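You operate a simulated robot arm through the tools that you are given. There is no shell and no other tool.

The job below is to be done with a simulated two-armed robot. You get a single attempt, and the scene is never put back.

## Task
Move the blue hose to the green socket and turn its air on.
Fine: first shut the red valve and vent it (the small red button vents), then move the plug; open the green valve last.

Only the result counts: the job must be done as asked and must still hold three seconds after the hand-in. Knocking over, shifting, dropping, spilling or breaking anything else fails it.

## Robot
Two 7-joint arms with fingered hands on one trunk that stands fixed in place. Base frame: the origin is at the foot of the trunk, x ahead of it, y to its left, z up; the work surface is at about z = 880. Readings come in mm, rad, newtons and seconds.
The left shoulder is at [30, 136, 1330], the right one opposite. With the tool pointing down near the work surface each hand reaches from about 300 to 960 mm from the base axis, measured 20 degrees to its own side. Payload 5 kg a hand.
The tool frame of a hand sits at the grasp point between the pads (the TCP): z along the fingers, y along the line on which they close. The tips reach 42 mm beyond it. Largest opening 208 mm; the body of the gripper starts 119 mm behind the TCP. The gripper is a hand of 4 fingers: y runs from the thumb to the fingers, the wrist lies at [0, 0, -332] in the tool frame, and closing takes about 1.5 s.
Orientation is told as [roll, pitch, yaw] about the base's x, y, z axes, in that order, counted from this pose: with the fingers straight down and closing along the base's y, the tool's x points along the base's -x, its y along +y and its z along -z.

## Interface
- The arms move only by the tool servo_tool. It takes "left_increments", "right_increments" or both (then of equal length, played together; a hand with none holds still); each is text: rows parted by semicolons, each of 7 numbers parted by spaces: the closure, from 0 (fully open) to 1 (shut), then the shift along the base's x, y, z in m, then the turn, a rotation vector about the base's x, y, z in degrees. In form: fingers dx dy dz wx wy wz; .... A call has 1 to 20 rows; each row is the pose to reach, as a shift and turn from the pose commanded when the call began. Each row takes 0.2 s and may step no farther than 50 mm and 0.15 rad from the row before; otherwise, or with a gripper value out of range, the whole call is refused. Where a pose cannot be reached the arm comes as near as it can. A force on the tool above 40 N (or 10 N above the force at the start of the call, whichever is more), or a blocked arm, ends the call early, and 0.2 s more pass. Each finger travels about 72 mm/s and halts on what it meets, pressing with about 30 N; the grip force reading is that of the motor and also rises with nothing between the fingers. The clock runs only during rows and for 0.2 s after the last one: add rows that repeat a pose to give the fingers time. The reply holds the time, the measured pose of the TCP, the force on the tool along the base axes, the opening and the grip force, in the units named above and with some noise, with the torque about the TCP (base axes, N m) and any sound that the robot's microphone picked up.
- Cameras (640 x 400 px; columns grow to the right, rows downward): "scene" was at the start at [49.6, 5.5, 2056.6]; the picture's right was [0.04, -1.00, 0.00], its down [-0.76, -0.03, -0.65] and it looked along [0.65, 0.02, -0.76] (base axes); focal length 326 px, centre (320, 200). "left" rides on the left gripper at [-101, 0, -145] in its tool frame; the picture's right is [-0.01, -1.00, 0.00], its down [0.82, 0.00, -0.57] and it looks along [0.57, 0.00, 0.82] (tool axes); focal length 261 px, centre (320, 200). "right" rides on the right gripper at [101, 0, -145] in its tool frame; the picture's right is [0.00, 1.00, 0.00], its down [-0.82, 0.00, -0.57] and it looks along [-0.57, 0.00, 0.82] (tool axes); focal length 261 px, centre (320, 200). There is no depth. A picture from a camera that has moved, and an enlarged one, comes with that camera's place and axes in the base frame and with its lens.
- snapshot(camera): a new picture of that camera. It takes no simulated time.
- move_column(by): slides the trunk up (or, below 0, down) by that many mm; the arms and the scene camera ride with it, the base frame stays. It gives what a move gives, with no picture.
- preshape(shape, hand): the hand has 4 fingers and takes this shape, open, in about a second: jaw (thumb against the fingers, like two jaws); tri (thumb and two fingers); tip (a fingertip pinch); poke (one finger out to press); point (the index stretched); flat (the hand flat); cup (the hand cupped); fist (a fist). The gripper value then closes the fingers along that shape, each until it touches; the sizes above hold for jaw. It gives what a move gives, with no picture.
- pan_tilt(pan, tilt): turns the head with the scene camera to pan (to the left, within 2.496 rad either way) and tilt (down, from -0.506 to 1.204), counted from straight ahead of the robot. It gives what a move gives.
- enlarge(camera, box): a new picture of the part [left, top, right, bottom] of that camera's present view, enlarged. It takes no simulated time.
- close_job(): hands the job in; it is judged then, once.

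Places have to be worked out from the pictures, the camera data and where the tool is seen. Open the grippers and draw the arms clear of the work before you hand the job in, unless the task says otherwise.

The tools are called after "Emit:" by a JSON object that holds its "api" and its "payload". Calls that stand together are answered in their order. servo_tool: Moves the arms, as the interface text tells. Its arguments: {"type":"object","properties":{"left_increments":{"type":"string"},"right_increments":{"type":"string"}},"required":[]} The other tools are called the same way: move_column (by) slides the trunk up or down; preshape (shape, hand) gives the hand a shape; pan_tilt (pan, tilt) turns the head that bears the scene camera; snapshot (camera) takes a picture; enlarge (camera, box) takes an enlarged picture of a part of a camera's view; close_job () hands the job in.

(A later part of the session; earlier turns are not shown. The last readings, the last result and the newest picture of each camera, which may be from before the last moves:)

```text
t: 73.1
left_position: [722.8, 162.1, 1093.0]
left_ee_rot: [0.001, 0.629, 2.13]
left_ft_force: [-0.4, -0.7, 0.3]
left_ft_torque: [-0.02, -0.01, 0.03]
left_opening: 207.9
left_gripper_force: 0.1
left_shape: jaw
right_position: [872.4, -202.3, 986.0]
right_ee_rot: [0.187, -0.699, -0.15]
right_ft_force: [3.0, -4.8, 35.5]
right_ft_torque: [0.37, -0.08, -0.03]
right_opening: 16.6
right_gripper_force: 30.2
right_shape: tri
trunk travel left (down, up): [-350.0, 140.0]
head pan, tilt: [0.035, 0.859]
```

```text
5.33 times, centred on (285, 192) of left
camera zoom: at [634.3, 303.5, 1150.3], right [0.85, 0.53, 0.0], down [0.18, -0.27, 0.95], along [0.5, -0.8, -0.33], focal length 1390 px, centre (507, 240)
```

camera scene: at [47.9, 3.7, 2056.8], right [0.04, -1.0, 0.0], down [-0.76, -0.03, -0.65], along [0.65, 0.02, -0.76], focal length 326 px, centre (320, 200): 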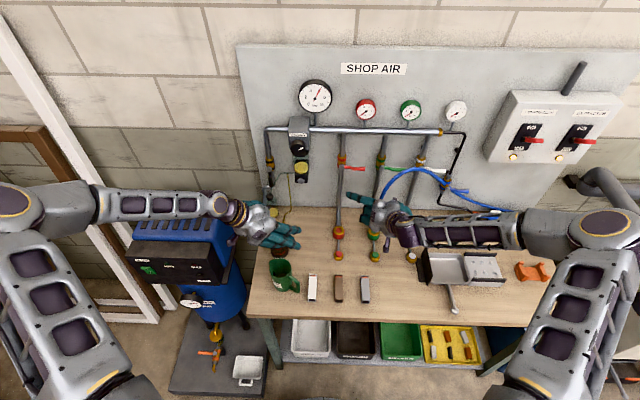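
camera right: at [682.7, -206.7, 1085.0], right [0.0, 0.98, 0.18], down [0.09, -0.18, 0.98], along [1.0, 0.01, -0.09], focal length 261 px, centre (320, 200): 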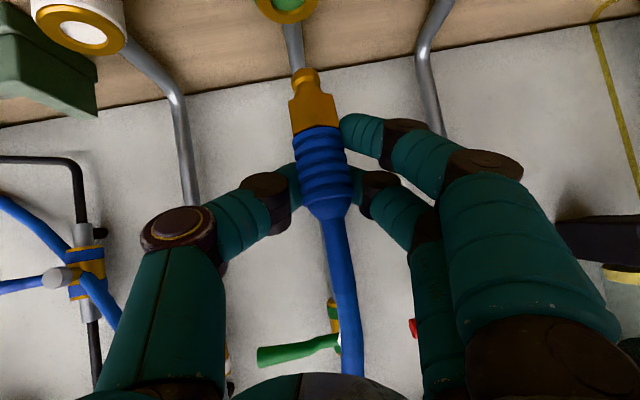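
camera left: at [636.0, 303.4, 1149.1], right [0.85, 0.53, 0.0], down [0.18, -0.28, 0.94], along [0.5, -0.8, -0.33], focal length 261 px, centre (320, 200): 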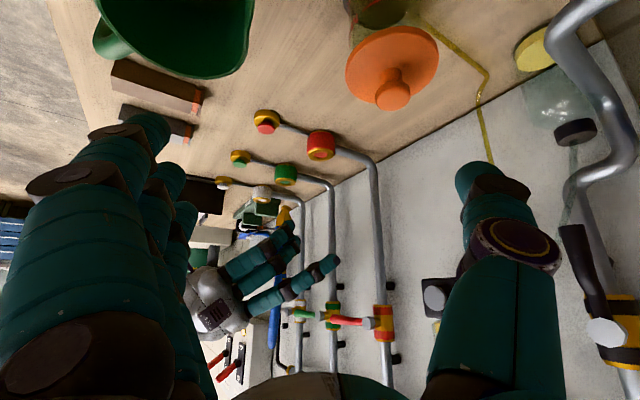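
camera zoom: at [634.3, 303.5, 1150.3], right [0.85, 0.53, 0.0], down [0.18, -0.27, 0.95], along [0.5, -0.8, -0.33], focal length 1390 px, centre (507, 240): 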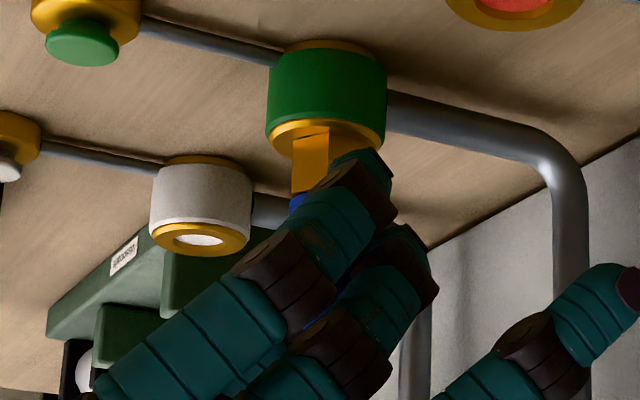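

Contact at 35 N with the hex flush on the socket rim. I press 2 mm more to make sure the coupling engages, and listen for a click.

Emit:
{"api": "servo_tool", "payload": {"right_increments": "1 0 0 -0.001 0 0 0; 1 0 0 -0.002 0 0 0; 1 0 0 -0.002 0 0 0"}}

Emit:
{"api": "enlarge", "payload": {"camera": "right", "box": [260, 40, 360, 140]}}

```text
t: 73.7
left_position: [724.1, 163.9, 1091.8]
left_ee_rot: [0.0, 0.628, 2.128]
left_ft_force: [0.5, -0.7, -1.0]
left_ft_torque: [-0.01, 0.03, -0.01]
left_opening: 207.8
left_gripper_force: 0.1
left_shape: jaw
right_position: [874.2, -199.9, 985.9]
right_ee_rot: [0.189, -0.702, -0.149]
right_ft_force: [-5.5, 0.8, 18.3]
right_ft_torque: [0.33, 0.46, 0.0]
right_opening: 16.8
right_gripper_force: 30.2
right_shape: tri
trunk travel left (down, up): [-350.0, 140.0]
head pan, tilt: [0.035, 0.859]
stopped in row 2 (right hand): the force on the tool passed its limit at 47 N (the readings are from after the stop); the commanded pose is now the measured one
```

```text
4.00 times, centred on (310, 90) of right
camera zoom: at [703.3, -203.6, 1030.4], right [0.03, 0.99, 0.15], down [0.25, -0.15, 0.96], along [0.97, 0.01, -0.25], focal length 1043 px, centre (360, 640)
```

zoom: 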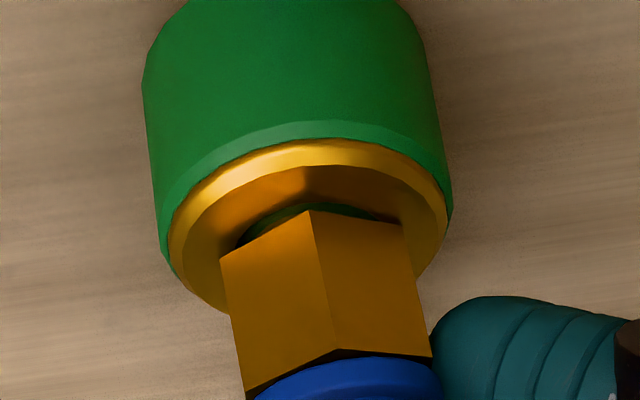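

The hole is still visible beneath the hex, so the plug is about 4 mm short of seated. My lower index fingertip (about z 917-920) is probably resting on the socket rim. The hose load is only about 1 N, so I loosen the grip with the nipple staying in the hole and look.

Emit:
{"api": "servo_tool", "payload": {"right_increments": "0.9 0 0 0 0 0 0; 0.84 0 0 0 0 0 0; 0.8 0 0 0.002 0 0 0; 0.76 0 0 0.004 0 0 0; 0.76 0 0 0.004 0 0 0"}}

Emit:
{"api": "enlarge", "payload": {"camera": "right", "box": [220, 20, 420, 240]}}

Emit:
{"api": "enlarge", "payload": {"camera": "left", "box": [245, 155, 325, 240]}}

```text
t: 74.9
left_position: [725.5, 162.6, 1091.8]
left_ee_rot: [0.003, 0.629, 2.133]
left_ft_force: [0.1, 0.5, -0.1]
left_ft_torque: [0.01, -0.02, 0.01]
left_opening: 208.1
left_gripper_force: 0.1
left_shape: jaw
right_position: [873.8, -202.4, 986.3]
right_ee_rot: [0.186, -0.698, -0.148]
right_ft_force: [0.2, -0.1, 1.1]
right_ft_torque: [0.04, 0.03, 0.01]
right_opening: 49.2
right_gripper_force: 0.1
right_shape: tri
trunk travel left (down, up): [-350.0, 140.0]
head pan, tilt: [0.035, 0.859]
```

```text
1.82 times, centred on (320, 130) of right
camera zoom: at [702.3, -204.8, 1032.9], right [0.03, 0.99, 0.15], down [0.25, -0.15, 0.96], along [0.97, 0.01, -0.25], focal length 474 px, centre (320, 327)
```

zoom: 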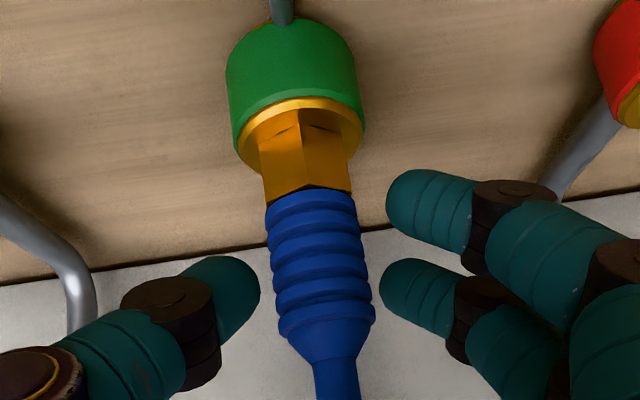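

```text
4.71 times, centred on (285, 198) of left
camera zoom: at [635.8, 303.5, 1149.2], right [0.85, 0.53, 0.0], down [0.18, -0.28, 0.94], along [0.5, -0.8, -0.33], focal length 1227 px, centre (485, 212)
```

zoom: 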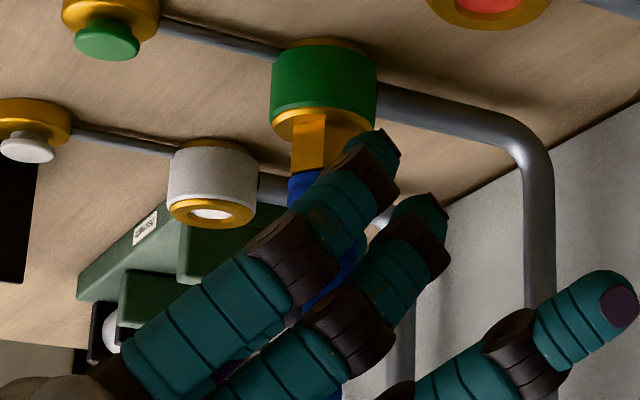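

After loosening, the plug seems to have dropped fully home. I zoom in on the hex and rim.

Emit:
{"api": "enlarge", "payload": {"camera": "right", "box": [270, 40, 360, 140]}}

Emit:
{"api": "enlarge", "payload": {"camera": "left", "box": [265, 155, 305, 205]}}

```text
4.00 times, centred on (315, 90) of right
camera zoom: at [702.3, -204.8, 1032.9], right [0.03, 0.99, 0.15], down [0.25, -0.15, 0.96], along [0.97, 0.01, -0.25], focal length 1043 px, centre (340, 640)
```

zoom: 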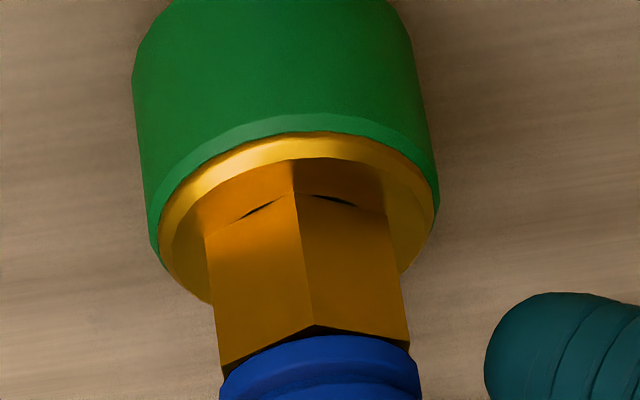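

```text
8.00 times, centred on (285, 180) of left
camera zoom: at [635.8, 303.5, 1149.2], right [0.85, 0.53, 0.0], down [0.18, -0.28, 0.94], along [0.5, -0.8, -0.33], focal length 2085 px, centre (600, 360)
```

zoom: 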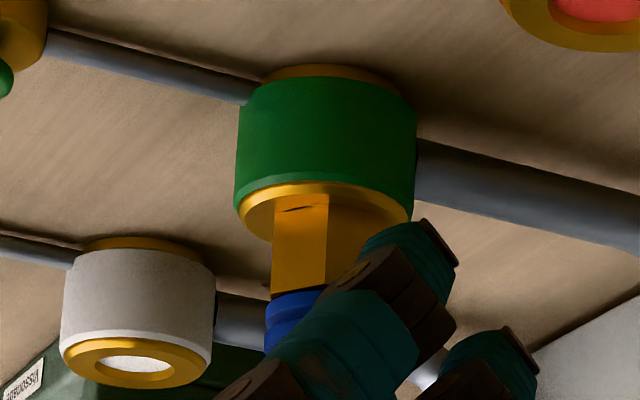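

The hex is now flush apart from a hairline. To be certain it is home, I widen the grip, return the hand to its original attitude 14 mm higher relative to the plug, and then re-grip so I can press without the index touching the rim.

Emit:
{"api": "servo_tool", "payload": {"right_increments": "0.68 0 0 0 0 0 0; 0.68 -0.004 0 0.006 -3 -3.3 0; 0.68 -0.009 0 0.011 -6 -6.7 0; 0.68 -0.014 0 0.015 -8.7 -10 0; 0.68 -0.014 0 0.015 -8.7 -10 0"}}

Emit:
{"api": "enlarge", "payload": {"camera": "right", "box": [200, 20, 440, 260]}}

Emit:
{"api": "snapshot", "payload": {"camera": "scene"}}

```text
t: 76.1
left_position: [725.3, 164.4, 1090.6]
left_ee_rot: [0.002, 0.628, 2.133]
left_ft_force: [0.5, 1.1, 0.0]
left_ft_torque: [-0.11, -0.01, -0.05]
left_opening: 208.0
left_gripper_force: 0.0
left_shape: jaw
right_position: [861.5, -202.9, 1002.3]
right_ee_rot: [-0.01, -0.884, -0.008]
right_ft_force: [0.0, 0.7, -0.6]
right_ft_torque: [-0.03, 0.01, 0.0]
right_opening: 66.0
right_gripper_force: 0.1
right_shape: tri
trunk travel left (down, up): [-350.0, 140.0]
head pan, tilt: [0.035, 0.859]
```

```text
1.67 times, centred on (320, 140) of right
camera zoom: at [684.6, -199.6, 1017.7], right [0.02, 1.0, 0.0], down [0.08, 0.0, 1.0], along [1.0, -0.02, -0.08], focal length 434 px, centre (320, 300)
```

zoom: 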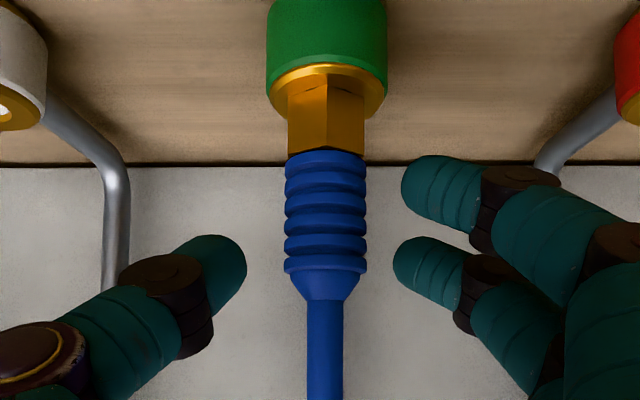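

```text
taken
camera scene: at [50.4, 7.1, 2056.6], right [0.04, -1.0, 0.0], down [-0.76, -0.03, -0.65], along [0.65, 0.02, -0.76], focal length 326 px, centre (320, 200)
```

scene: 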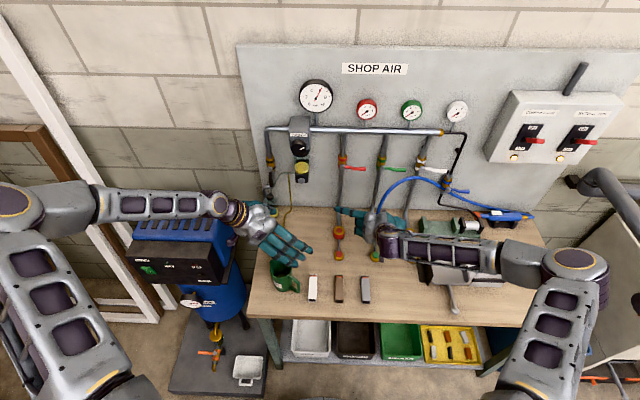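

The plug stands upright in the green socket with the boot's lower edge at z 949, the same height as when it was seated in red. I lower 6 mm, re-grip, and press down once more to confirm it is fully home.

Emit:
{"api": "servo_tool", "payload": {"right_increments": "0.68 0 0 -0.006 0 0 0; 0.8 0 0 -0.006 0 0 0; 0.9 0 0 -0.006 0 0 0; 1 0 0 -0.006 0 0 0; 1 0 0 -0.006 0 0 0; 1 0 0 -0.008 0 0 0; 1 0 0 -0.01 0 0 0; 1 0 0 -0.012 0 0 0"}}

Emit:
{"api": "enlarge", "payload": {"camera": "right", "box": [200, 20, 440, 260]}}

Emit:
{"api": "enlarge", "payload": {"camera": "left", "box": [265, 155, 305, 205]}}

```text
t: 77.9
left_position: [724.4, 162.2, 1091.9]
left_ee_rot: [0.004, 0.628, 2.131]
left_ft_force: [0.8, -0.2, -0.4]
left_ft_torque: [-0.05, 0.03, 0.01]
left_opening: 207.6
left_gripper_force: 0.1
left_shape: jaw
right_position: [860.3, -201.7, 1002.6]
right_ee_rot: [-0.008, -0.883, -0.009]
right_ft_force: [-0.5, 4.3, 1.1]
right_ft_torque: [0.54, 0.08, 0.09]
right_opening: 19.0
right_gripper_force: 29.6
right_shape: tri
right hand out of reach, approached as far as the arm can: row 1, 2, 3, 4, 5, 6, 7, 8
trunk travel left (down, up): [-350.0, 140.0]
head pan, tilt: [0.035, 0.859]
```

```text
1.67 times, centred on (320, 140) of right
camera zoom: at [684.1, -199.7, 1017.5], right [0.02, 1.0, 0.0], down [0.08, 0.0, 1.0], along [1.0, -0.02, -0.08], focal length 434 px, centre (320, 300)
```

zoom: 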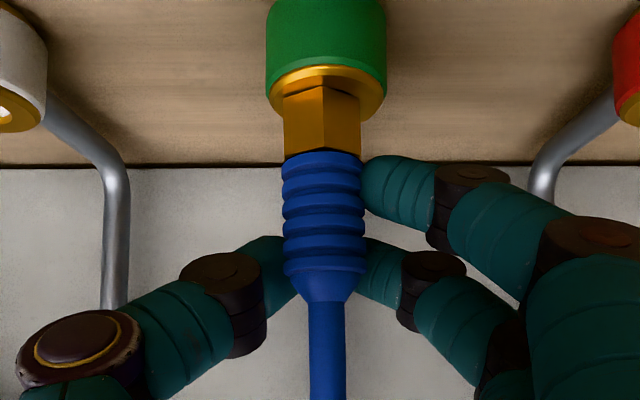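

```text
8.00 times, centred on (285, 180) of left
camera zoom: at [636.1, 303.7, 1148.9], right [0.85, 0.53, 0.0], down [0.18, -0.27, 0.94], along [0.5, -0.8, -0.33], focal length 2085 px, centre (600, 360)
```

zoom: 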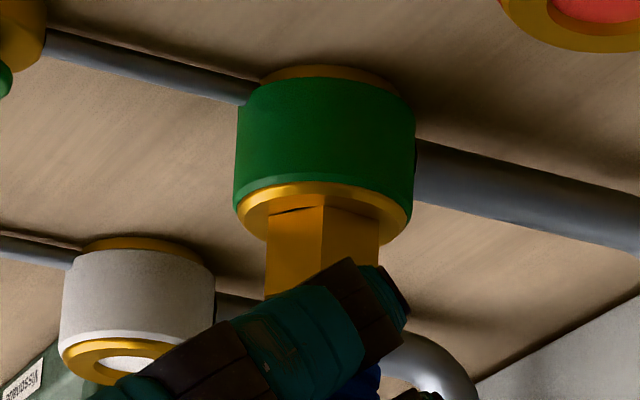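

The arm cannot go lower at this exact pitch, though the grip on the boot is good. I ease the pitch back 8 degrees about the pinch while pressing down, to confirm seating.

Emit:
{"api": "servo_tool", "payload": {"right_increments": "1 0.001 0 0.001 0 4 0; 1 0.0015 0 0.001 0 8 0; 1 0.0015 0 -0.003 0 8 0; 1 0.0015 0 -0.006 0 8 0; 1 0.0015 0 -0.009 0 8 0; 1 0.0015 0 -0.009 0 8 0"}}

Emit:
{"api": "enlarge", "payload": {"camera": "right", "box": [200, 20, 440, 260]}}

Emit:
{"api": "enlarge", "payload": {"camera": "left", "box": [265, 155, 305, 205]}}

```text
t: 79.2
left_position: [724.9, 161.9, 1092.1]
left_ee_rot: [-0.001, 0.627, 2.131]
left_ft_force: [0.8, -0.7, 0.5]
left_ft_torque: [0.03, 0.06, -0.04]
left_opening: 207.9
left_gripper_force: 0.1
left_shape: jaw
right_position: [867.4, -200.3, 1000.4]
right_ee_rot: [-0.012, -0.757, -0.007]
right_ft_force: [-5.5, 3.2, 18.3]
right_ft_torque: [0.63, 0.52, 0.04]
right_opening: 19.0
right_gripper_force: 30.3
right_shape: tri
trunk travel left (down, up): [-350.0, 140.0]
head pan, tilt: [0.035, 0.859]
stopped in row 6 (right hand): the force on the tool passed its limit at 41 N (the readings are from after the stop); the commanded pose is now the measured one
```

```text
1.67 times, centred on (320, 140) of right
camera zoom: at [693.3, -197.8, 1037.9], right [0.02, 1.0, 0.0], down [0.21, 0.0, 0.98], along [0.98, -0.02, -0.21], focal length 434 px, centre (320, 300)
```

zoom: 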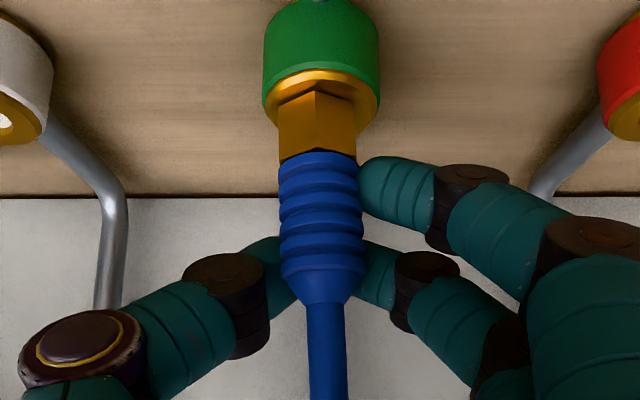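

```text
8.00 times, centred on (285, 180) of left
camera zoom: at [635.6, 303.5, 1149.3], right [0.85, 0.53, 0.0], down [0.18, -0.28, 0.94], along [0.5, -0.8, -0.33], focal length 2085 px, centre (600, 360)
```

zoom: 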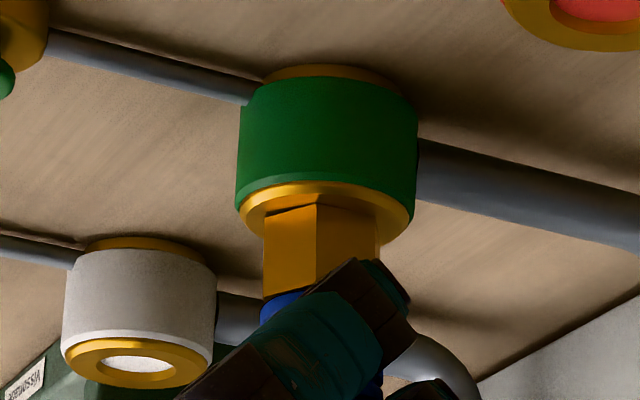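

Pressed to 41 N with no finger on the rim, so the plug is bottomed. I do a gentle pull test of a few millimetres to see whether the coupling actually holds it.

Emit:
{"api": "servo_tool", "payload": {"right_increments": "1 0 0 0.002 0 0 0; 1 0 0 0.004 0 0 0; 1 0 0 0.006 0 0 0; 1 0 0 0.006 0 0 0"}}

Emit:
{"api": "enlarge", "payload": {"camera": "right", "box": [200, 20, 440, 260]}}

Emit:
{"api": "enlarge", "payload": {"camera": "left", "box": [265, 155, 305, 205]}}

```text
t: 80.2
left_position: [725.8, 162.7, 1090.9]
left_ee_rot: [0.002, 0.628, 2.132]
left_ft_force: [0.0, 0.6, -0.1]
left_ft_torque: [0.0, 0.01, 0.01]
left_opening: 208.0
left_gripper_force: 0.1
left_shape: jaw
right_position: [866.0, -201.0, 1002.4]
right_ee_rot: [-0.01, -0.748, -0.007]
right_ft_force: [-2.2, 6.4, -6.5]
right_ft_torque: [0.7, 0.15, -0.03]
right_opening: 18.4
right_gripper_force: 30.2
right_shape: tri
trunk travel left (down, up): [-350.0, 140.0]
head pan, tilt: [0.035, 0.859]
```

```text
1.67 times, centred on (320, 140) of right
camera zoom: at [692.1, -198.9, 1040.9], right [0.02, 1.0, -0.01], down [0.21, 0.0, 0.98], along [0.98, -0.02, -0.21], focal length 434 px, centre (320, 300)
```

zoom: 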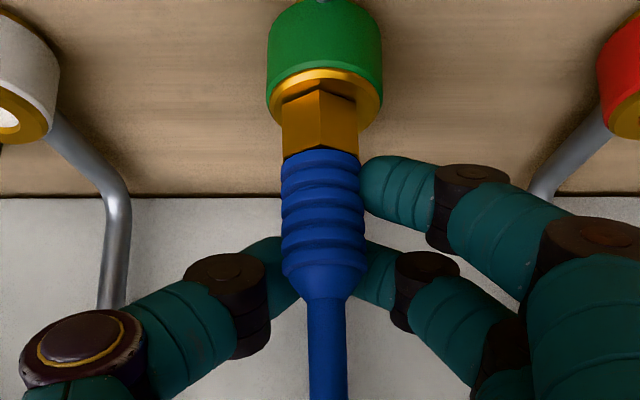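

```text
8.00 times, centred on (285, 180) of left
camera zoom: at [636.2, 303.7, 1148.8], right [0.85, 0.53, 0.0], down [0.18, -0.27, 0.94], along [0.5, -0.8, -0.33], focal length 2085 px, centre (600, 360)
```

zoom: 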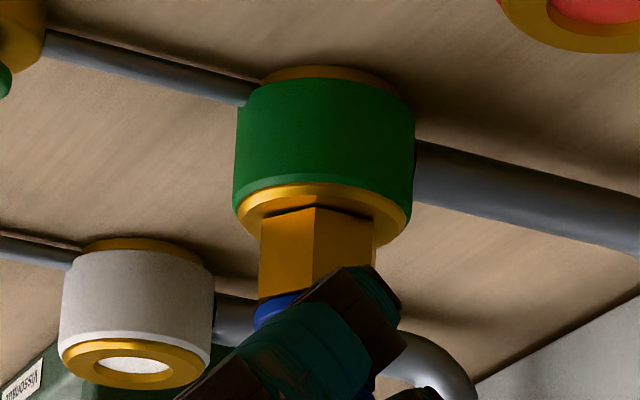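

The pull met about 6.5 N of resistance and the plug stayed in, much like its hold in the red socket. I press it back down firmly and then release the grip.

Emit:
{"api": "servo_tool", "payload": {"right_increments": "1 0 0 -0.003 0 0 0; 1 0 0 -0.006 0 0 0; 1 0 0 -0.008 0 0 0; 1 0 0 -0.009 0 0 0; 1 0 0 -0.009 0 0 0"}}

Emit:
{"api": "servo_tool", "payload": {"right_increments": "0.9 0 0 0 0 0 0; 0.8 0 0 0.002 0 0 0; 0.7 0 0 0.004 0 0 0; 0.6 0 0 0.004 0 0 0; 0.6 0 0 0.004 0 0 0"}}

Emit:
{"api": "enlarge", "payload": {"camera": "right", "box": [200, 20, 440, 260]}}

Emit:
{"api": "enlarge", "payload": {"camera": "left", "box": [265, 155, 305, 205]}}

```text
t: 81.4
left_position: [723.8, 164.3, 1093.8]
left_ee_rot: [0.0, 0.63, 2.129]
left_ft_force: [0.4, 0.3, -0.2]
left_ft_torque: [-0.04, 0.0, 0.02]
left_opening: 207.7
left_gripper_force: 0.1
left_shape: jaw
right_position: [867.7, -200.5, 998.0]
right_ee_rot: [-0.014, -0.757, -0.005]
right_ft_force: [2.7, 3.2, 39.5]
right_ft_torque: [0.94, 0.01, -0.04]
right_opening: 18.9
right_gripper_force: 29.9
right_shape: tri
trunk travel left (down, up): [-350.0, 140.0]
head pan, tilt: [0.035, 0.859]
```

```text
t: 82.6
left_position: [725.2, 162.4, 1091.7]
left_ee_rot: [0.0, 0.628, 2.13]
left_ft_force: [-0.7, -0.6, 0.0]
left_ft_torque: [0.02, -0.01, -0.01]
left_opening: 208.0
left_gripper_force: 0.0
left_shape: jaw
right_position: [865.0, -202.3, 998.3]
right_ee_rot: [-0.013, -0.752, -0.006]
right_ft_force: [-0.6, 0.5, -0.9]
right_ft_torque: [0.0, -0.01, -0.03]
right_opening: 82.2
right_gripper_force: 0.0
right_shape: tri
trunk travel left (down, up): [-350.0, 140.0]
head pan, tilt: [0.035, 0.859]
```

```text
1.67 times, centred on (320, 140) of right
camera zoom: at [692.1, -199.3, 1037.0], right [0.02, 1.0, -0.01], down [0.21, 0.0, 0.98], along [0.98, -0.02, -0.21], focal length 434 px, centre (320, 300)
```

zoom: 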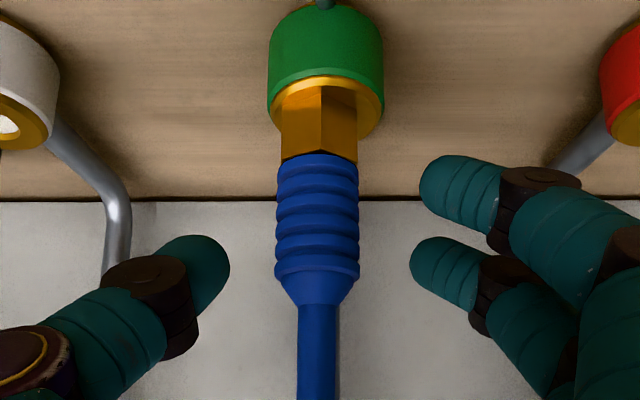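

```text
8.00 times, centred on (285, 180) of left
camera zoom: at [635.7, 303.7, 1149.2], right [0.85, 0.53, 0.0], down [0.18, -0.27, 0.94], along [0.5, -0.8, -0.33], focal length 2085 px, centre (600, 360)
```

zoom: 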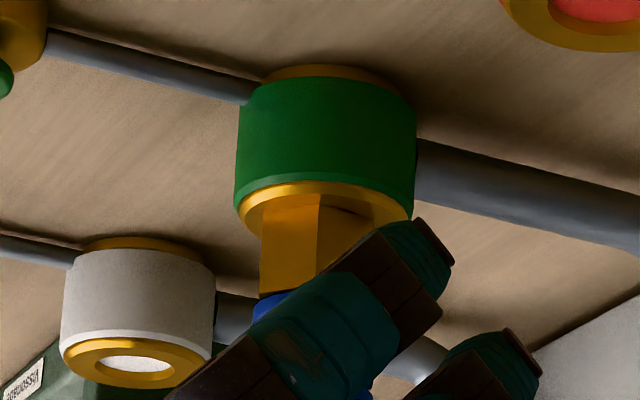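

The plug is home and upright in the green socket. I back the right hand away along its finger line, with the jaws wide, leaving the hose free.

Emit:
{"api": "servo_tool", "payload": {"right_increments": "0.5 -0.02 0 0.02 0 0 0; 0.5 -0.045 0 0.045 0 0 0; 0.5 -0.075 0 0.075 0 0 0; 0.5 -0.105 0 0.105 0 0 0; 0.5 -0.135 0 0.135 0 0 0; 0.5 -0.165 0 0.165 0 0 0; 0.5 -0.165 0 0.165 0 0 0"}}

Emit:
{"api": "snapshot", "payload": {"camera": "right"}}

Emit:
{"api": "snapshot", "payload": {"camera": "scene"}}

Emit:
{"api": "snapshot", "payload": {"camera": "left"}}

```text
t: 84.2
left_position: [726.7, 161.8, 1090.5]
left_ee_rot: [0.002, 0.627, 2.132]
left_ft_force: [1.1, -0.3, -0.9]
left_ft_torque: [0.01, 0.06, -0.07]
left_opening: 207.5
left_gripper_force: 0.1
left_shape: jaw
right_position: [702.4, -203.7, 1161.2]
right_ee_rot: [-0.013, -0.751, -0.006]
right_ft_force: [1.2, -0.1, -0.4]
right_ft_torque: [0.03, 0.04, 0.0]
right_opening: 103.4
right_gripper_force: 0.1
right_shape: tri
trunk travel left (down, up): [-350.0, 140.0]
head pan, tilt: [0.035, 0.859]
```

```text
taken
camera right: at [529.0, -200.8, 1200.1], right [0.02, 1.0, -0.01], down [0.21, 0.0, 0.98], along [0.98, -0.02, -0.21], focal length 261 px, centre (320, 200)
```

right: 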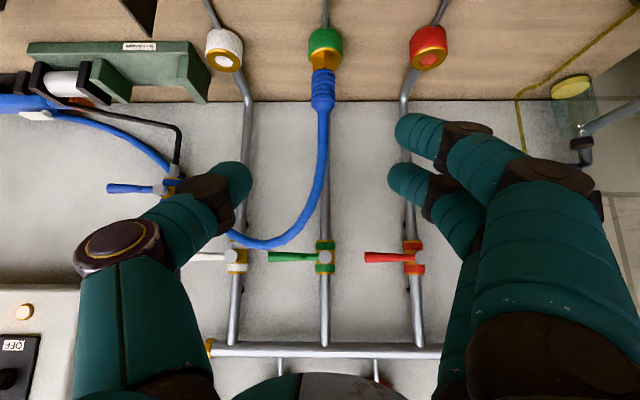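

```text
taken
camera scene: at [51.9, 5.1, 2056.4], right [0.04, -1.0, 0.0], down [-0.76, -0.03, -0.65], along [0.65, 0.02, -0.76], focal length 326 px, centre (320, 200)
```

scene: 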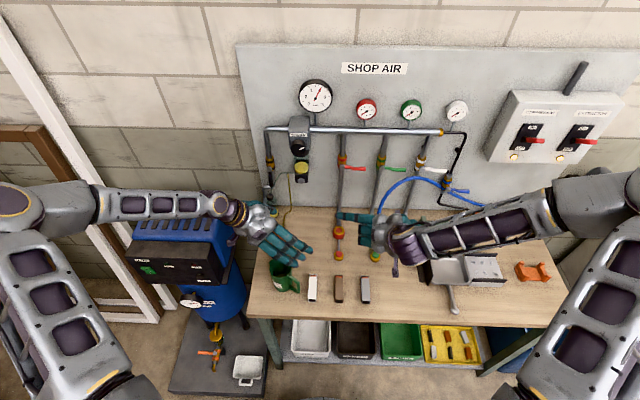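

```text
taken
camera left: at [637.3, 303.1, 1148.3], right [0.85, 0.53, 0.0], down [0.18, -0.28, 0.94], along [0.5, -0.8, -0.33], focal length 261 px, centre (320, 200)
```

left: 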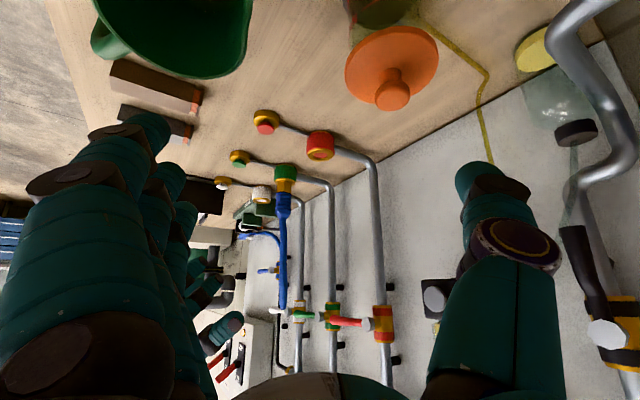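

The right hand is clear and the plug stays put. Before pushing the green lever down I map the new hose arch near it.

Emit:
{"api": "enlarge", "payload": {"camera": "scene", "box": [360, 140, 480, 240]}}

Emit:
{"api": "enlarge", "payload": {"camera": "left", "box": [220, 170, 380, 340]}}

Emit:
{"api": "enlarge", "payload": {"camera": "right", "box": [180, 60, 420, 300]}}

```text
4.00 times, centred on (420, 190) of scene
camera zoom: at [51.9, 5.1, 2056.4], right [0.04, -1.0, 0.0], down [-0.76, -0.03, -0.65], along [0.65, 0.02, -0.76], focal length 1304 px, centre (-80, 240)
```

zoom: 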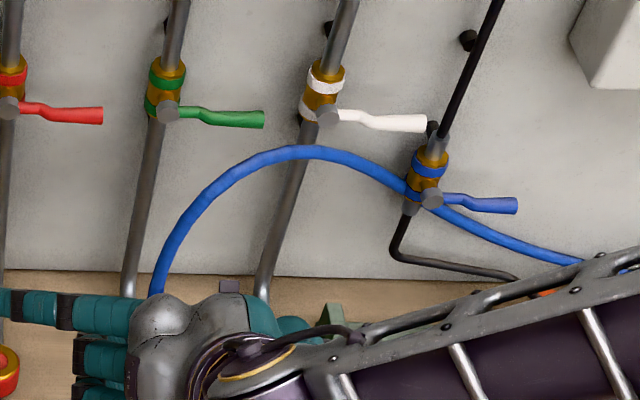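

```text
2.35 times, centred on (300, 255) of left
camera zoom: at [637.3, 303.1, 1148.3], right [0.85, 0.53, 0.0], down [0.18, -0.28, 0.94], along [0.5, -0.8, -0.33], focal length 613 px, centre (367, 71)
```

zoom: 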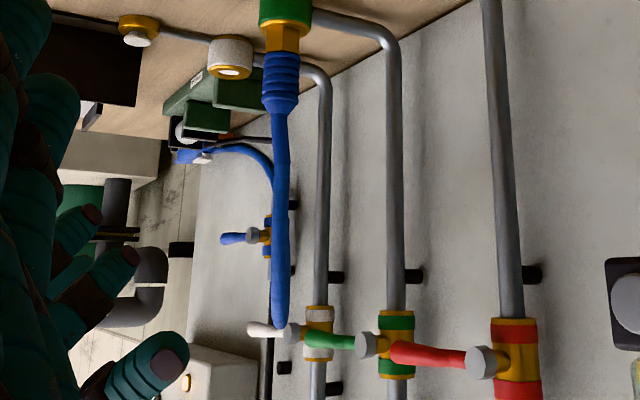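

```text
1.67 times, centred on (300, 180) of right
camera zoom: at [529.0, -200.8, 1200.1], right [0.02, 1.0, -0.01], down [0.21, 0.0, 0.98], along [0.98, -0.02, -0.21], focal length 434 px, centre (353, 233)
```

zoom: 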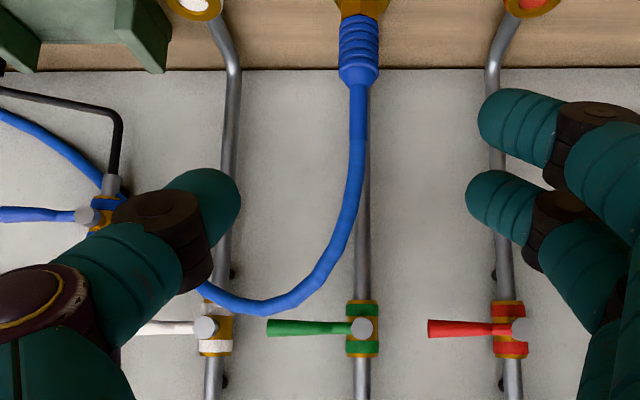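

The hose arch runs about 35-50 mm in front of the green lever, with its top near z 1180, so a finger coming down steeply from above clears it. I set the right hand flat again, raise it, and rotate it 35 degrees to test that attitude in free air.

Emit:
{"api": "preshape", "payload": {"shape": "flat", "hand": "right"}}

Emit:
{"api": "servo_tool", "payload": {"right_increments": "0 0.01 -0.012 0.03 -3.4 -0.3 3.66; 0 0.025 -0.027 0.06 -6.8 -0.6 7.3; 0 0.04 -0.042 0.09 -10.2 -0.9 11; 0 0.055 -0.057 0.115 -13.6 -1.2 14.6; 0 0.07 -0.072 0.14 -17 -1.5 18.3; 0 0.085 -0.087 0.16 -20.4 -1.8 21.9; 0 0.1 -0.1 0.175 -23.9 -2 25.6; 0 0.1 -0.1 0.175 -23.9 -2 25.6"}}

Emit:
{"api": "snapshot", "payload": {"camera": "right"}}

Emit:
{"api": "enlarge", "payload": {"camera": "scene", "box": [340, 90, 500, 230]}}

```text
t: 85.1
left_position: [724.8, 163.5, 1091.9]
left_ee_rot: [0.001, 0.628, 2.131]
left_ft_force: [-0.8, 0.5, -0.6]
left_ft_torque: [0.0, -0.02, -0.01]
left_opening: 208.2
left_gripper_force: 0.2
left_shape: jaw
right_position: [702.8, -201.6, 1161.0]
right_ee_rot: [-0.013, -0.752, -0.007]
right_ft_force: [0.8, 0.1, 0.7]
right_ft_torque: [0.0, 0.01, -0.06]
right_opening: 201.8
right_gripper_force: 0.1
right_shape: flat
trunk travel left (down, up): [-350.0, 140.0]
head pan, tilt: [0.035, 0.859]
```

```text
t: 86.9
left_position: [725.6, 162.2, 1091.8]
left_ee_rot: [0.002, 0.629, 2.128]
left_ft_force: [0.0, -0.4, -0.6]
left_ft_torque: [0.01, 0.0, 0.0]
left_opening: 208.1
left_gripper_force: 0.0
left_shape: jaw
right_position: [801.2, -301.3, 1339.7]
right_ee_rot: [-0.527, -0.623, 0.78]
right_ft_force: [0.6, -0.7, -0.4]
right_ft_torque: [0.05, 0.03, 0.04]
right_opening: 201.8
right_gripper_force: 0.0
right_shape: flat
trunk travel left (down, up): [-350.0, 140.0]
head pan, tilt: [0.035, 0.859]
```

```text
taken
camera right: at [639.1, -358.8, 1383.6], right [-0.4, 0.82, -0.41], down [0.07, 0.47, 0.88], along [0.92, 0.32, -0.24], focal length 261 px, centre (320, 200)
```

right: 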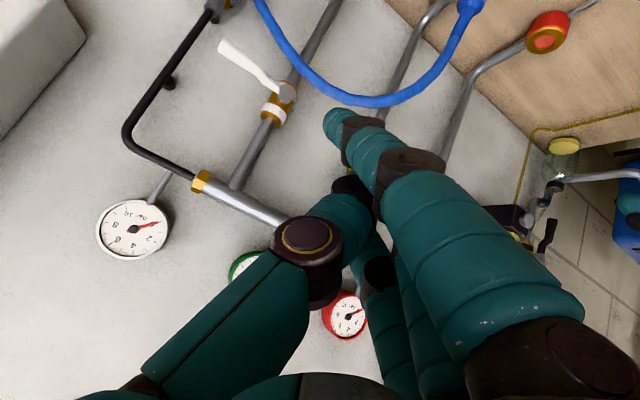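

```text
2.86 times, centred on (420, 160) of scene
camera zoom: at [49.4, 5.7, 2056.6], right [0.04, -1.0, 0.0], down [-0.76, -0.03, -0.65], along [0.65, 0.02, -0.76], focal length 932 px, centre (34, 314)
```

zoom: 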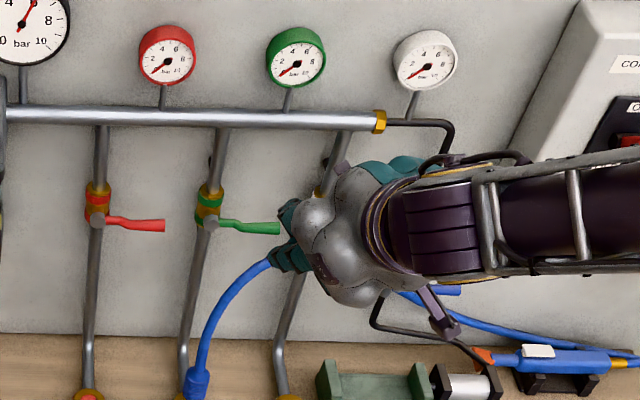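

This attitude is reachable without complaint. I zoom in to locate the middle fingertip relative to the green lever.

Emit:
{"api": "enlarge", "payload": {"camera": "scene", "box": [395, 145, 455, 200]}}

Emit:
{"api": "enlarge", "payload": {"camera": "left", "box": [220, 240, 400, 400]}}

```text
7.27 times, centred on (425, 172) of scene
camera zoom: at [49.4, 5.7, 2056.6], right [0.04, -1.0, 0.0], down [-0.76, -0.03, -0.65], along [0.65, 0.02, -0.76], focal length 2372 px, centre (-444, 400)
```

zoom: 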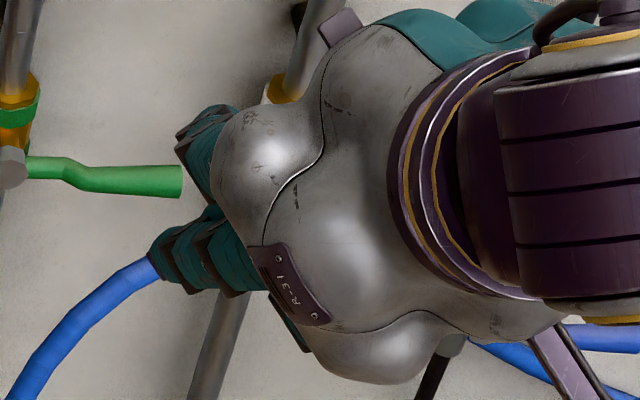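

```text
2.50 times, centred on (310, 320) of left
camera zoom: at [635.9, 303.5, 1149.1], right [0.85, 0.53, 0.0], down [0.18, -0.28, 0.94], along [0.5, -0.8, -0.33], focal length 652 px, centre (345, -100)
```

zoom: 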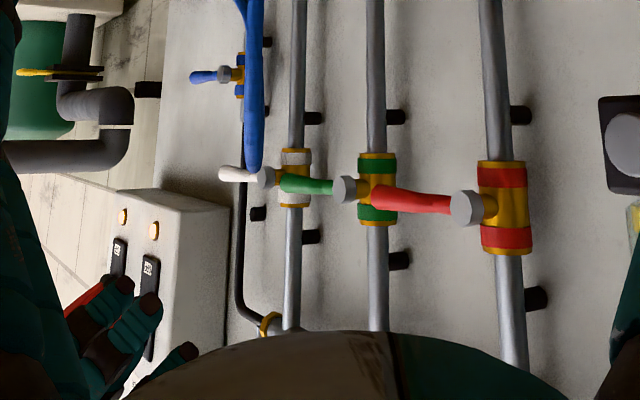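

The predicted tip position (819, -246, 1268) matches the picture. I move forward above the green lever, keeping the fingertips below the manifold pipe and clear of the white valve.

Emit:
{"api": "servo_tool", "payload": {"right_increments": "0 0.035 -0.003 -0.012 0 0 0; 0 0.07 -0.006 -0.02 0 0 0; 0 0.1 -0.01 -0.023 0 0 0; 0 0.12 -0.012 -0.023 0 0 0; 0 0.12 -0.012 -0.023 0 0 0"}}

Emit:
{"api": "enlarge", "payload": {"camera": "scene", "box": [360, 110, 460, 200]}}

Emit:
{"api": "snapshot", "payload": {"camera": "left"}}

Emit:
{"api": "snapshot", "payload": {"camera": "right"}}

```text
t: 88.1
left_position: [724.2, 162.6, 1092.1]
left_ee_rot: [0.0, 0.628, 2.133]
left_ft_force: [-0.3, 0.5, -1.0]
left_ft_torque: [0.01, -0.01, 0.04]
left_opening: 207.8
left_gripper_force: 0.1
left_shape: jaw
right_position: [921.9, -312.9, 1316.3]
right_ee_rot: [-0.527, -0.626, 0.777]
right_ft_force: [-0.8, -0.3, 0.6]
right_ft_torque: [0.0, 0.01, 0.05]
right_opening: 201.8
right_gripper_force: 0.0
right_shape: flat
trunk travel left (down, up): [-350.0, 140.0]
head pan, tilt: [0.035, 0.859]
```

```text
4.44 times, centred on (410, 155) of scene
camera zoom: at [48.3, 5.4, 2056.7], right [0.04, -1.0, 0.0], down [-0.76, -0.03, -0.65], along [0.65, 0.02, -0.76], focal length 1449 px, centre (-80, 400)
```

zoom: 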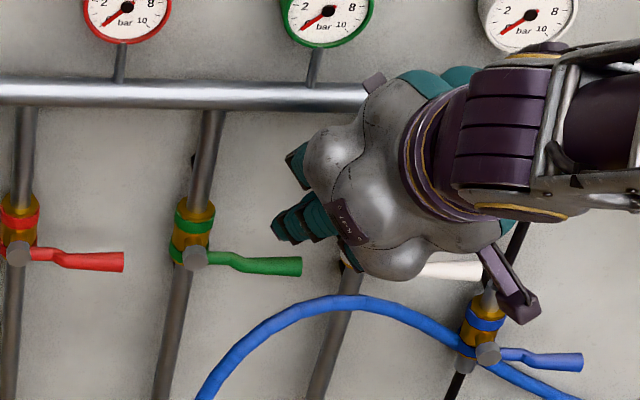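

```text
taken
camera left: at [635.2, 303.4, 1149.5], right [0.85, 0.53, 0.0], down [0.18, -0.28, 0.94], along [0.5, -0.8, -0.33], focal length 261 px, centre (320, 200)
```

left: 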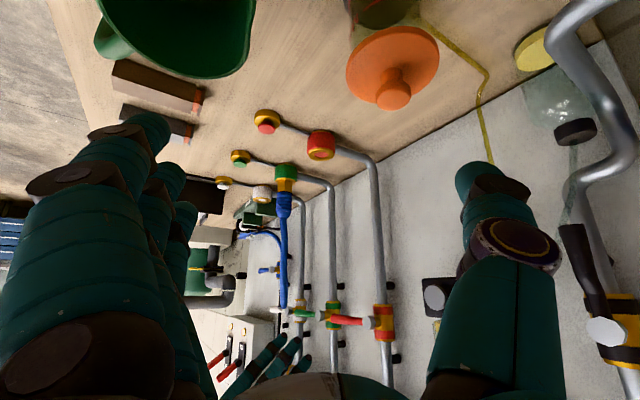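

```text
taken
camera right: at [759.1, -370.1, 1360.0], right [-0.39, 0.82, -0.41], down [0.07, 0.47, 0.88], along [0.92, 0.32, -0.24], focal length 261 px, centre (320, 200)
```

right: 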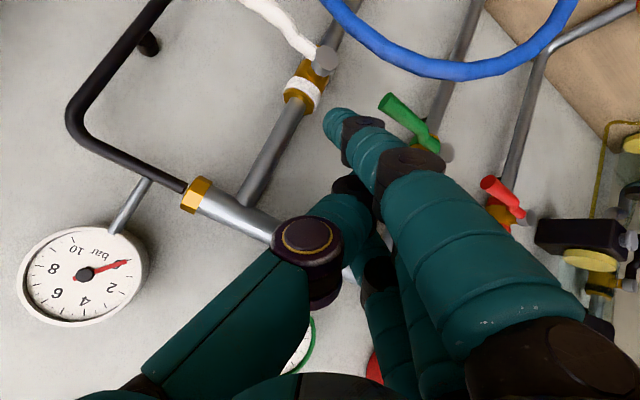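

The fingertip hovers right above the middle of the green lever. I begin pressing down along its arc to about 70 degrees and check.

Emit:
{"api": "servo_tool", "payload": {"right_increments": "0 0.005 0 -0.012 0 0 0; 0 0.005 0 -0.025 0 0 0; 0 0.005 -0.002 -0.0352 0 0 0; 0 0.005 -0.0024 -0.0455 0 0 0"}}

Emit:
{"api": "enlarge", "payload": {"camera": "scene", "box": [360, 110, 460, 200]}}

Emit:
{"api": "enlarge", "payload": {"camera": "left", "box": [240, 270, 400, 400]}}

```text
t: 89.1
left_position: [723.6, 161.8, 1091.3]
left_ee_rot: [0.003, 0.629, 2.132]
left_ft_force: [-0.1, 0.0, 0.9]
left_ft_torque: [0.03, 0.03, -0.02]
left_opening: 207.9
left_gripper_force: 0.0
left_shape: jaw
right_position: [927.3, -315.9, 1270.0]
right_ee_rot: [-0.528, -0.624, 0.778]
right_ft_force: [-0.9, 0.8, -0.2]
right_ft_torque: [0.0, -0.03, 0.0]
right_opening: 202.0
right_gripper_force: 0.0
right_shape: flat
trunk travel left (down, up): [-350.0, 140.0]
head pan, tilt: [0.035, 0.859]
```

```text
4.44 times, centred on (410, 155) of scene
camera zoom: at [49.9, 5.0, 2056.6], right [0.04, -1.0, 0.0], down [-0.76, -0.03, -0.65], along [0.65, 0.02, -0.76], focal length 1449 px, centre (-80, 400)
```

zoom: 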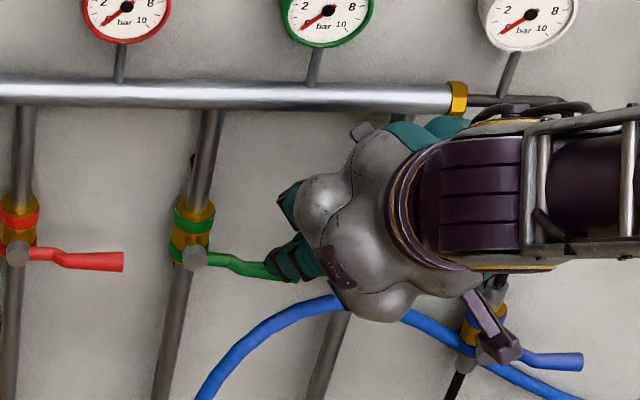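

```text
3.08 times, centred on (320, 335) of left
camera zoom: at [636.2, 303.2, 1149.1], right [0.85, 0.53, 0.0], down [0.18, -0.28, 0.94], along [0.5, -0.8, -0.33], focal length 802 px, centre (320, -215)
```

zoom: 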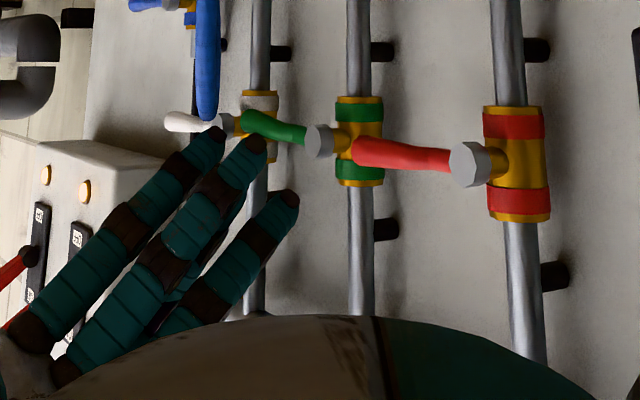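

The green lever is turning down under the middle finger with almost no force. I continue along the arc to about 30 degrees.

Emit:
{"api": "servo_tool", "payload": {"right_increments": "0 0 0.0015 -0.0103 0 0 0; 0 0 0.0048 -0.0201 0 0 0; 0 0 0.0098 -0.0293 0 0 0; 0 0 0.0162 -0.0374 0 0 0"}}

Emit:
{"api": "enlarge", "payload": {"camera": "scene", "box": [360, 110, 460, 200]}}

Emit:
{"api": "enlarge", "payload": {"camera": "left", "box": [240, 240, 400, 370]}}

```text
t: 90.1
left_position: [724.5, 163.6, 1090.9]
left_ee_rot: [0.002, 0.629, 2.132]
left_ft_force: [0.8, 0.2, 0.1]
left_ft_torque: [0.01, 0.02, -0.01]
left_opening: 208.2
left_gripper_force: 0.1
left_shape: jaw
right_position: [925.8, -299.4, 1232.0]
right_ee_rot: [-0.528, -0.624, 0.778]
right_ft_force: [0.4, 1.0, -0.5]
right_ft_torque: [-0.02, 0.0, -0.01]
right_opening: 201.6
right_gripper_force: 0.0
right_shape: flat
trunk travel left (down, up): [-350.0, 140.0]
head pan, tilt: [0.035, 0.859]
```

```text
4.44 times, centred on (410, 155) of scene
camera zoom: at [50.2, 5.5, 2056.5], right [0.04, -1.0, 0.0], down [-0.76, -0.03, -0.65], along [0.65, 0.02, -0.76], focal length 1449 px, centre (-80, 400)
```

zoom: 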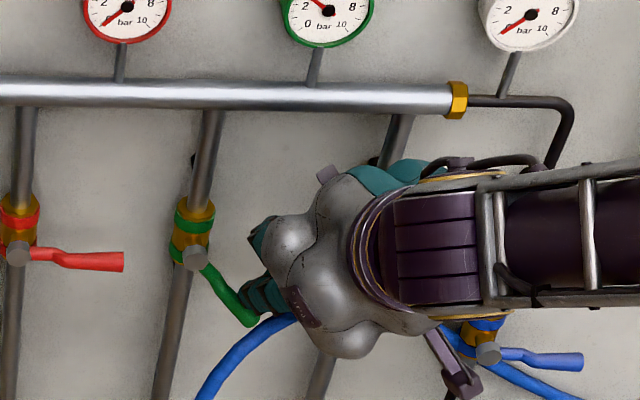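

```text
3.08 times, centred on (320, 305) of left
camera zoom: at [636.4, 303.3, 1148.8], right [0.85, 0.53, 0.0], down [0.18, -0.28, 0.94], along [0.5, -0.8, -0.33], focal length 802 px, centre (320, -123)
```

zoom: 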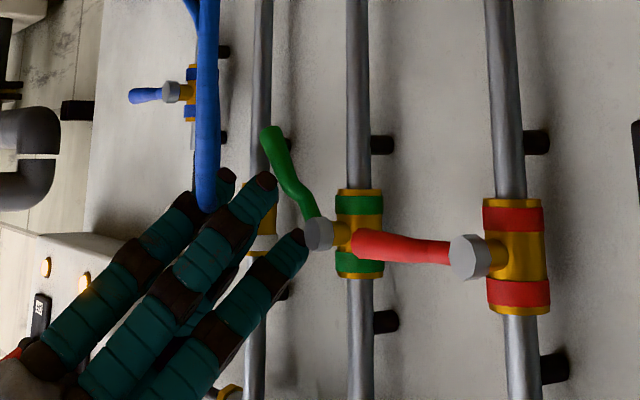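

The green lever is past 45 degrees, the green gauge is climbing and the plug is holding. I carry on toward vertical.

Emit:
{"api": "servo_tool", "payload": {"right_increments": "0 0 0.0077 -0.0069 0 0 0; 0 0 0.0166 -0.0122 0 0 0; 0 0 0.0262 -0.0161 0 0 0; 0 0 0.0262 -0.0161 0 0 0"}}

Emit:
{"api": "enlarge", "payload": {"camera": "scene", "box": [360, 110, 460, 200]}}

Emit:
{"api": "enlarge", "payload": {"camera": "left", "box": [240, 220, 400, 350]}}

```text
t: 91.1
left_position: [725.8, 162.9, 1091.9]
left_ee_rot: [0.0, 0.628, 2.131]
left_ft_force: [-0.6, 0.1, -0.2]
left_ft_torque: [-0.01, 0.01, 0.0]
left_opening: 208.1
left_gripper_force: 0.1
left_shape: jaw
right_position: [926.8, -273.1, 1216.2]
right_ee_rot: [-0.529, -0.624, 0.777]
right_ft_force: [0.2, -0.2, 0.9]
right_ft_torque: [0.04, -0.01, 0.0]
right_opening: 201.7
right_gripper_force: 0.0
right_shape: flat
trunk travel left (down, up): [-350.0, 140.0]
head pan, tilt: [0.035, 0.859]
```

```text
4.44 times, centred on (410, 155) of scene
camera zoom: at [49.7, 5.3, 2056.6], right [0.04, -1.0, 0.0], down [-0.76, -0.03, -0.65], along [0.65, 0.02, -0.76], focal length 1449 px, centre (-80, 400)
```

zoom: 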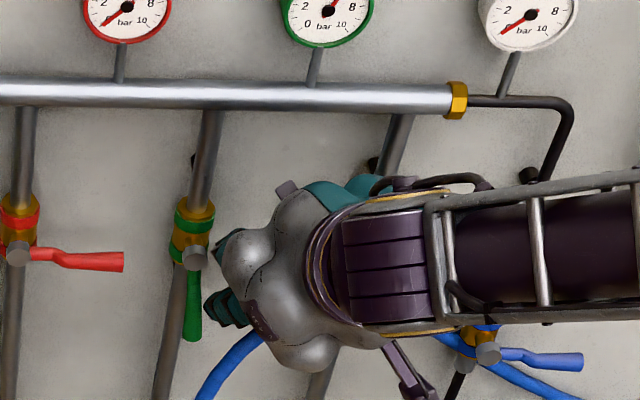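

```text
3.08 times, centred on (320, 285) of left
camera zoom: at [636.0, 303.3, 1149.1], right [0.85, 0.53, 0.0], down [0.18, -0.28, 0.94], along [0.5, -0.8, -0.33], focal length 802 px, centre (320, -62)
```

zoom: 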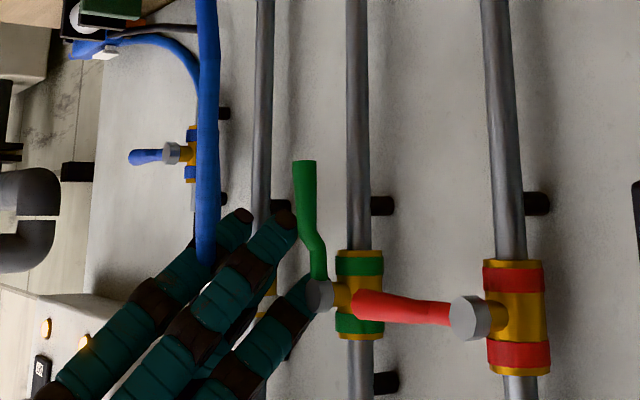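

The lever hangs almost straight down, still a few degrees short by my estimate. I push a bit further left until it meets its stop and then read the gauge.

Emit:
{"api": "servo_tool", "payload": {"right_increments": "0 0 0.005 -0.001 0 0 0; 0 0 0.01 -0.002 0 0 0; 0 0 0.014 -0.002 0 0 0; 0 0 0.014 -0.002 0 0 0"}}

Emit:
{"api": "enlarge", "payload": {"camera": "scene", "box": [350, 90, 450, 200]}}

Emit:
{"api": "enlarge", "payload": {"camera": "left", "box": [240, 220, 400, 350]}}

```text
t: 92.1
left_position: [725.5, 161.1, 1091.3]
left_ee_rot: [0.0, 0.629, 2.13]
left_ft_force: [0.3, 0.1, 0.2]
left_ft_torque: [-0.02, -0.01, -0.03]
left_opening: 207.9
left_gripper_force: 0.1
left_shape: jaw
right_position: [926.1, -263.8, 1213.6]
right_ee_rot: [-0.528, -0.624, 0.775]
right_ft_force: [-7.1, -15.7, 1.0]
right_ft_torque: [-0.96, 0.47, 0.11]
right_opening: 201.5
right_gripper_force: 0.1
right_shape: flat
trunk travel left (down, up): [-350.0, 140.0]
head pan, tilt: [0.035, 0.859]
```

```text
3.64 times, centred on (400, 145) of scene
camera zoom: at [48.5, 3.2, 2056.6], right [0.04, -1.0, 0.0], down [-0.76, -0.03, -0.65], along [0.65, 0.02, -0.76], focal length 1186 px, centre (29, 400)
```

zoom: 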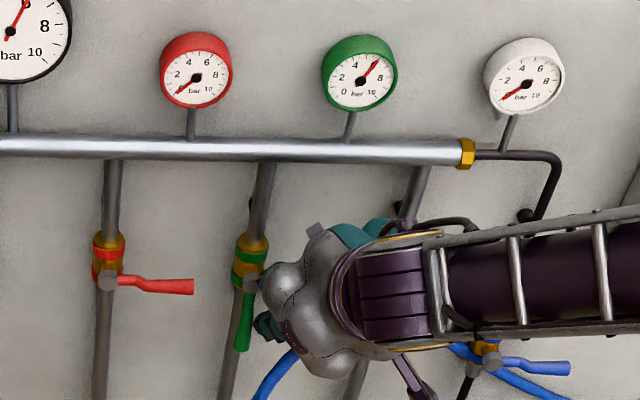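

```text
3.08 times, centred on (320, 285) of left
camera zoom: at [635.5, 301.8, 1149.7], right [0.85, 0.53, 0.0], down [0.18, -0.28, 0.94], along [0.5, -0.8, -0.33], focal length 802 px, centre (320, -62)
```

zoom: 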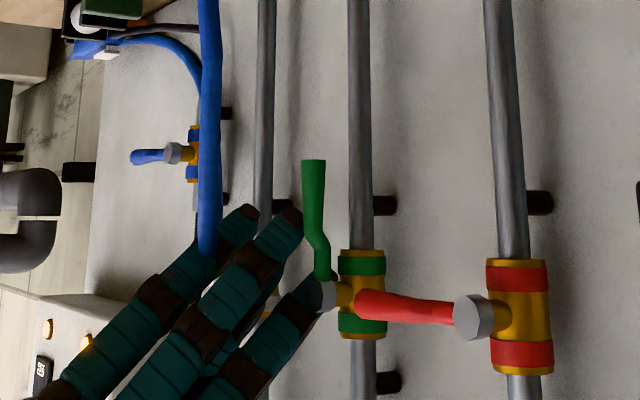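

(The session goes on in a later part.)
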